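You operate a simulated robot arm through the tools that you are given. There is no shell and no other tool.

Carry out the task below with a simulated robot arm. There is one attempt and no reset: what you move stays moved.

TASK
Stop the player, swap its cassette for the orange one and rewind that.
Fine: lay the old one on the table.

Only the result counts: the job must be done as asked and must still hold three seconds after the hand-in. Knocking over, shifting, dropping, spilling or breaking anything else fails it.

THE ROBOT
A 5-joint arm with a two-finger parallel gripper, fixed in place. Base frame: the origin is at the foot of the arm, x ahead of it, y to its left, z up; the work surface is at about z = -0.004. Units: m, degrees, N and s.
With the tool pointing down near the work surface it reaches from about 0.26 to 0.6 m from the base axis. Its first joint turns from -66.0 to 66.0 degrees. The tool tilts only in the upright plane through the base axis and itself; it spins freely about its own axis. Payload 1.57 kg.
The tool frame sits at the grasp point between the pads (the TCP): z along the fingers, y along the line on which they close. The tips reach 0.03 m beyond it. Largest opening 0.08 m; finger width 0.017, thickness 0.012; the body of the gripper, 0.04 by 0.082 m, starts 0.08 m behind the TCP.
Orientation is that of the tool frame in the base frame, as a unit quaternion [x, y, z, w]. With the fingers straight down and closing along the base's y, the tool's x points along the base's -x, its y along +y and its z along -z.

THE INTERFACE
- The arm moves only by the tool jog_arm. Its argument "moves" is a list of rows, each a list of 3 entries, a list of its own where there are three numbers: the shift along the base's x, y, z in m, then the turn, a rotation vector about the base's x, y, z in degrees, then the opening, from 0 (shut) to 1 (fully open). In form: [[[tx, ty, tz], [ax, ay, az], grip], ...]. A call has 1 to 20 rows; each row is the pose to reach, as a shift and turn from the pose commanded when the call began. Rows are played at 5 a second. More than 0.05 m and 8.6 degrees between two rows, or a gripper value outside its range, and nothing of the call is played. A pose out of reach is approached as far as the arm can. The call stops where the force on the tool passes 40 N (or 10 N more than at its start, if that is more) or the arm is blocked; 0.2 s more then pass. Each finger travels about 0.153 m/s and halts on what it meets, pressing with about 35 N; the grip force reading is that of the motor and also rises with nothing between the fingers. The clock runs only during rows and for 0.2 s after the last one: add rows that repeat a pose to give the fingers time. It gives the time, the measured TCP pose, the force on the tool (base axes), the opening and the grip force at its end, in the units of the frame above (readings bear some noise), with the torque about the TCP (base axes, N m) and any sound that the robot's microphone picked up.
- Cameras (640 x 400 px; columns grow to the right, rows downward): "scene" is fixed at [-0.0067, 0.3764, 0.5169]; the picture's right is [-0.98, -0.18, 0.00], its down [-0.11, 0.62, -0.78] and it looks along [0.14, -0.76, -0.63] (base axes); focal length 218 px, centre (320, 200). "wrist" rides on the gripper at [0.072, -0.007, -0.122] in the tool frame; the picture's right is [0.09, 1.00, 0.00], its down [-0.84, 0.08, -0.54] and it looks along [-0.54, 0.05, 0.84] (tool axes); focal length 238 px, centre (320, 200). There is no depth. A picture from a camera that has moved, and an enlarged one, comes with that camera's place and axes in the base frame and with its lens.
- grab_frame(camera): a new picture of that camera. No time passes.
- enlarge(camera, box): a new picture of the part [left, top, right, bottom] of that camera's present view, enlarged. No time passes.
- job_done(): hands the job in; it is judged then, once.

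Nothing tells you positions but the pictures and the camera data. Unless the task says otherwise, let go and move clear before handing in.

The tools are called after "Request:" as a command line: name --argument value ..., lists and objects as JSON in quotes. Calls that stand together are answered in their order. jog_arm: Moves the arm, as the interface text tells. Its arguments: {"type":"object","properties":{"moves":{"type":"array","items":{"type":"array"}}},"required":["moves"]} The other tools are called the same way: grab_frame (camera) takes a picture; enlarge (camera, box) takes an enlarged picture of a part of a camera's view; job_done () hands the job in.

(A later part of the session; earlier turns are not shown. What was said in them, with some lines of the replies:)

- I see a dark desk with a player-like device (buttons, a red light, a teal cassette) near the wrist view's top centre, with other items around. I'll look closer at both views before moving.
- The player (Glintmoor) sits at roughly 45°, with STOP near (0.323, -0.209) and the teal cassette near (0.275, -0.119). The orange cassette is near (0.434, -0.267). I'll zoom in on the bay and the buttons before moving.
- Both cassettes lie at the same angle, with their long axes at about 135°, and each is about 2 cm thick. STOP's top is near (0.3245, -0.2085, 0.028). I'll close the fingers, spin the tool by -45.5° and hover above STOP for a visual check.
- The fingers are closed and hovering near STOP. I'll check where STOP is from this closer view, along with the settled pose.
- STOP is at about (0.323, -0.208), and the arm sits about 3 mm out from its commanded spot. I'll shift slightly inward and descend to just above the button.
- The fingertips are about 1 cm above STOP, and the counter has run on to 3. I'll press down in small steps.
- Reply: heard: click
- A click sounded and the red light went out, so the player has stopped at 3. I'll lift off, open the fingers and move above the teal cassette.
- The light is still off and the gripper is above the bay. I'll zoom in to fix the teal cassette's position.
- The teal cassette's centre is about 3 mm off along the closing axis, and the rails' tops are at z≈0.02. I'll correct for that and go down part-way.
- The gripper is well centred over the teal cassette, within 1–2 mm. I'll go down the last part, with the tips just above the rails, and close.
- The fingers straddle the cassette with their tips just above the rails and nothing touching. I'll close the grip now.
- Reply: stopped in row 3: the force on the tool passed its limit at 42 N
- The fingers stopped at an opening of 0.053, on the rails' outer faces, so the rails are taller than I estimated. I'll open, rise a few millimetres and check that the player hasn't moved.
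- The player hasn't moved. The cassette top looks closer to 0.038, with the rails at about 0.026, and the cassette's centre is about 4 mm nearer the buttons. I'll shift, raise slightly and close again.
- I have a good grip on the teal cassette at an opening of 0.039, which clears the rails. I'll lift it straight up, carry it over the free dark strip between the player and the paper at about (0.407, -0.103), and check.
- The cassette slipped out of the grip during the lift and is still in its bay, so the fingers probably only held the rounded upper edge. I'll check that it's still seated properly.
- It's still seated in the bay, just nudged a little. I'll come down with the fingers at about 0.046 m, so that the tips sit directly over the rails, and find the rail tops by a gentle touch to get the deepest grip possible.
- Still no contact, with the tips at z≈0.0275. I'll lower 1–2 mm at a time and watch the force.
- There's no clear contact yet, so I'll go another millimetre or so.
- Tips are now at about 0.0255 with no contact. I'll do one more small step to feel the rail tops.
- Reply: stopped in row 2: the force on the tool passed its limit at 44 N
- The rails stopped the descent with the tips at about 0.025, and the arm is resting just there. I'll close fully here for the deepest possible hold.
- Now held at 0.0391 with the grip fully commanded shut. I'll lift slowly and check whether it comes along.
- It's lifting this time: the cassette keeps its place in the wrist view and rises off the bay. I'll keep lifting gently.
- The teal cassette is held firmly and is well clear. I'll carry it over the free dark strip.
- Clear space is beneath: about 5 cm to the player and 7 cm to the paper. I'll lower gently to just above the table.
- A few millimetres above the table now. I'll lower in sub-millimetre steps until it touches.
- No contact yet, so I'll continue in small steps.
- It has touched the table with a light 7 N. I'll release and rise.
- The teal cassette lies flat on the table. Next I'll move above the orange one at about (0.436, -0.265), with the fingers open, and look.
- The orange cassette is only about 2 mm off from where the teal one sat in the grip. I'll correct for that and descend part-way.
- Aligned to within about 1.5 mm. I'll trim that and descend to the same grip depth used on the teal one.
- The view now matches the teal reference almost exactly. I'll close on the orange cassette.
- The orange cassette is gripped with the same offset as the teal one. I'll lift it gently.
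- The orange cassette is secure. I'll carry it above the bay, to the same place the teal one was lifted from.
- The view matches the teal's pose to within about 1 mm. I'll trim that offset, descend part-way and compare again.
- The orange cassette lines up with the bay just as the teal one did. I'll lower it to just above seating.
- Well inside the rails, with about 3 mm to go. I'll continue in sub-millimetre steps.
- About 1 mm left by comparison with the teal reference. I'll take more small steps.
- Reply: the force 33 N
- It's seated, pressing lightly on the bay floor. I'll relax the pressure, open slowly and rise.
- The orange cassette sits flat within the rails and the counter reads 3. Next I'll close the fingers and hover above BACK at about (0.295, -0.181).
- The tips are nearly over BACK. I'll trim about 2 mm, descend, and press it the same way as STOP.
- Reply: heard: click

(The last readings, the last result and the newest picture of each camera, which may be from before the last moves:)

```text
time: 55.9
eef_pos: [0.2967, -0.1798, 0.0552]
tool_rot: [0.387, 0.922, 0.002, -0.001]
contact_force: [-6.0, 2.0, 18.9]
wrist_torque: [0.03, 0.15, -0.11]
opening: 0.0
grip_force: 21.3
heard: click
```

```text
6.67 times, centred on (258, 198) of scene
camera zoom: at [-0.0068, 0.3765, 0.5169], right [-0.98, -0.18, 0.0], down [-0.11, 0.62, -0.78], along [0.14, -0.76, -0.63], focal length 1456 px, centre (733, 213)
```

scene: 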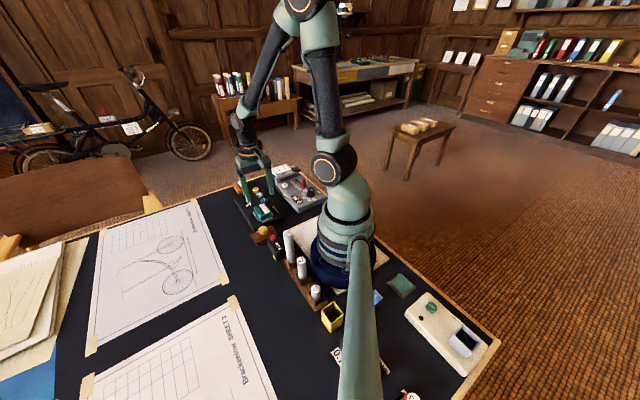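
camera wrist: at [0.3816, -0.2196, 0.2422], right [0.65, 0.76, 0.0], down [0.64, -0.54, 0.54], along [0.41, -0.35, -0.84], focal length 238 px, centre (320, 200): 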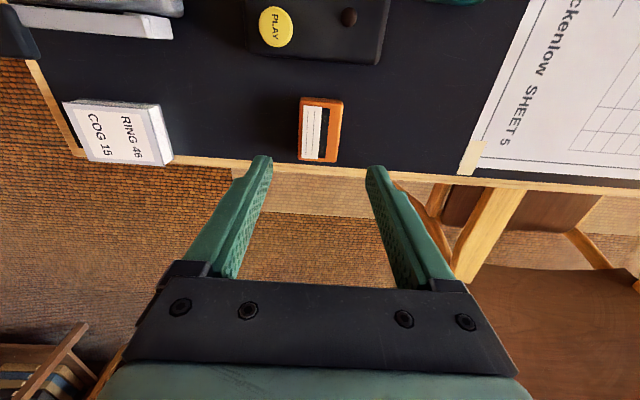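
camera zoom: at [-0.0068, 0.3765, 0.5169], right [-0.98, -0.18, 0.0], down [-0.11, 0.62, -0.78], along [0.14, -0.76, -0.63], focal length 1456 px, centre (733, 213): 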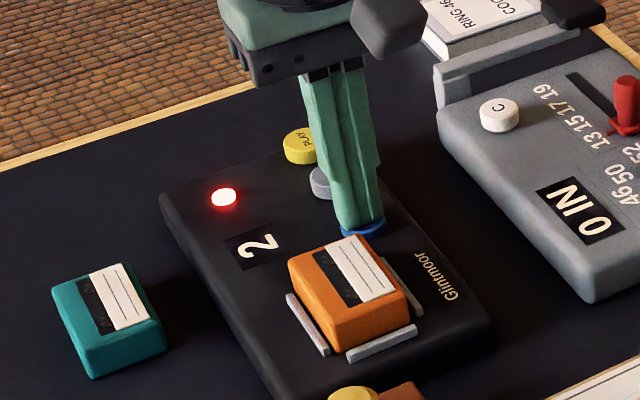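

BACK clicked, the light came on and the counter is down to 2, so it's rewinding. I'll lift off carefully and see whether it continues by itself.

Request:
jog_arm --moves '[[[0, 0, 0.006], [0, 0, 0], 0.0], [[0, 0, 0.02], [0, 0, 0], 0.0], [[0, 0, 0.02], [0, 0, 0], 0.0]]'

Request:
enlarge --camera "scene" --box '[228, 168, 288, 228]'

```text
time: 56.7
eef_pos: [0.2942, -0.1794, 0.0762]
tool_rot: [0.387, 0.922, 0.0, -0.001]
contact_force: [0.5, -0.2, 0.3]
wrist_torque: [-0.02, 0.03, 0.03]
opening: 0.0001
grip_force: 21.8
```

```text
6.67 times, centred on (258, 198) of scene
camera zoom: at [-0.0067, 0.3764, 0.5169], right [-0.98, -0.18, 0.0], down [-0.11, 0.62, -0.78], along [0.14, -0.76, -0.63], focal length 1456 px, centre (733, 213)
```

zoom: 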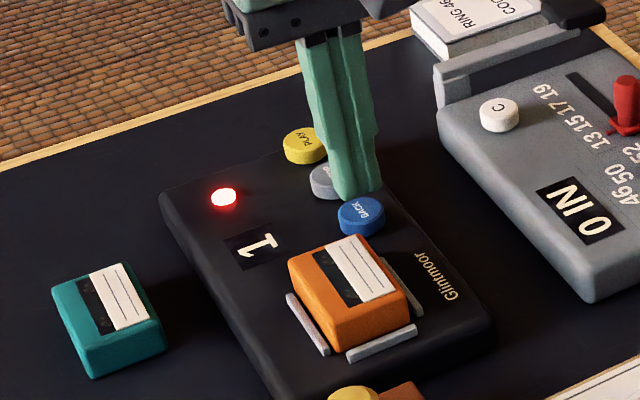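

The rewind carries on by itself, with the counter now at 1. I'll rise clear and wait for it to finish.

Request:
jog_arm --moves '[[[0, 0, 0.02], [0, 0, 0], 0.0], [[0, 0, 0.045], [0, 0, 0], 0.0], [[0, 0, 0.075], [0, 0, 0], 0.0], [[0, 0, 0.1], [0, 0, 0], 0.0], [[0, 0, 0.1], [0, 0, 0], 0.0], [[0, 0, 0.1], [0, 0, 0], 0.0]]'

Request:
enlarge --camera "scene" --box '[228, 168, 288, 228]'

```text
time: 58.1
eef_pos: [0.2982, -0.1817, 0.1761]
tool_rot: [0.388, 0.922, 0.0, 0.0]
contact_force: [0.1, -0.2, 0.6]
wrist_torque: [0.04, -0.01, -0.02]
opening: 0.0001
grip_force: 21.4
```

```text
6.67 times, centred on (258, 198) of scene
camera zoom: at [-0.0067, 0.3764, 0.5169], right [-0.98, -0.18, 0.0], down [-0.11, 0.62, -0.78], along [0.14, -0.76, -0.63], focal length 1456 px, centre (733, 213)
```

zoom: 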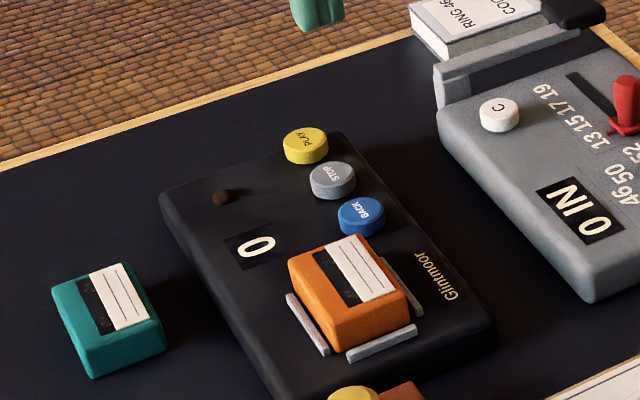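

The counter reads 0 and the light is off, so the orange tape is rewound and the player has stopped. I'll take one last look at the whole scene after a short wait.

Request:
jog_arm --moves '[[[0, 0, 0.04], [0, 0, 0], 0.0], [[0, 0, 0.08], [0, 0, 0], 0.0], [[0, 0, 0.08], [0, 0, 0], 0.0], [[0, 0, 0.08], [0, 0, 0], 0.0], [[0, 0, 0.08], [0, 0, 0], 0.0]]'

Request:
grab_frame --camera "scene"

Request:
enlarge --camera "scene" --box '[200, 150, 340, 250]'

Request:
grab_frame --camera "wrist"

```text
time: 59.3
eef_pos: [0.2958, -0.1796, 0.26]
tool_rot: [0.388, 0.922, 0.0, 0.001]
contact_force: [0.5, -0.6, 1.1]
wrist_torque: [-0.03, -0.02, 0.01]
opening: 0.0
grip_force: 21.3
```

```text
taken
```

scene: 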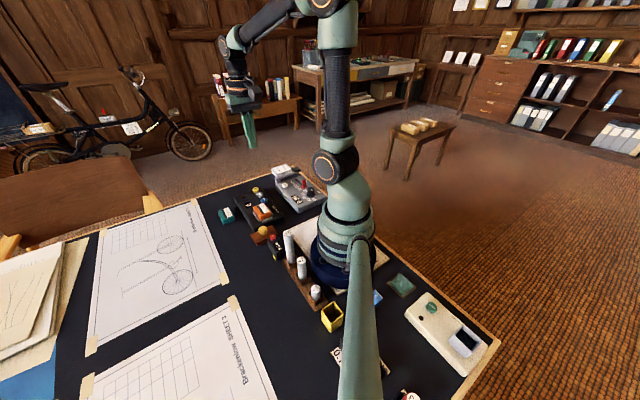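

```text
4.00 times, centred on (270, 200) of scene
camera zoom: at [-0.0067, 0.3764, 0.5169], right [-0.98, -0.18, 0.0], down [-0.11, 0.62, -0.78], along [0.14, -0.76, -0.63], focal length 873 px, centre (520, 200)
```

zoom: 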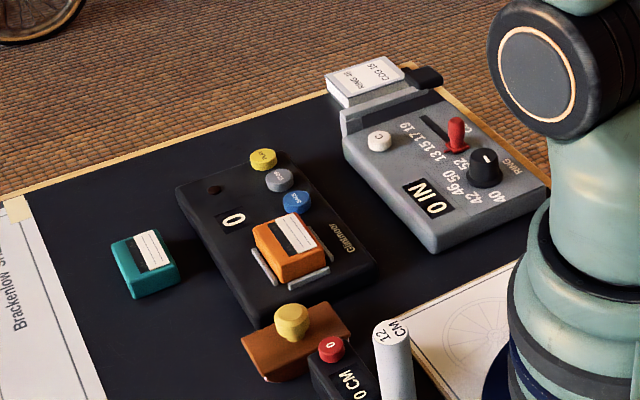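

```text
taken
camera wrist: at [0.2405, -0.1337, 0.3813], right [0.65, 0.76, 0.0], down [0.64, -0.54, 0.54], along [0.41, -0.35, -0.84], focal length 238 px, centre (320, 200)
```

wrist: 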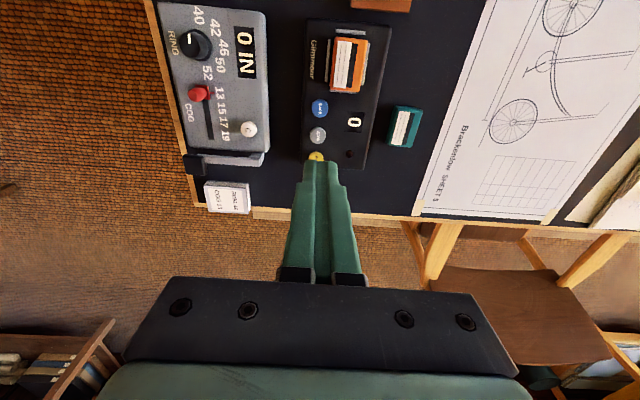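

The orange cassette is in the player with the counter at 0 and the light off. The teal one lies flat on the table, everything else looks unmoved, and the arm is clear, so I'm handing in.

Request:
job_done

```text
The job is handed in.
```

The job is handed in. I stopped the player and swapped the teal cassette for the orange one. After I pressed BACK, the counter ran down to 0 and the player stopped by itself, with its light off.

The teal cassette is lying flat on the dark strip of table between the player and the paper. In the last pictures nothing else looked moved, and the arm was well clear.

Getting the teal cassette out took three tries. On the first, the fingers closed on the bay's rails. On the second, the cassette slipped and dropped a short way back into the bay. I saw no sign that either try shifted the player.
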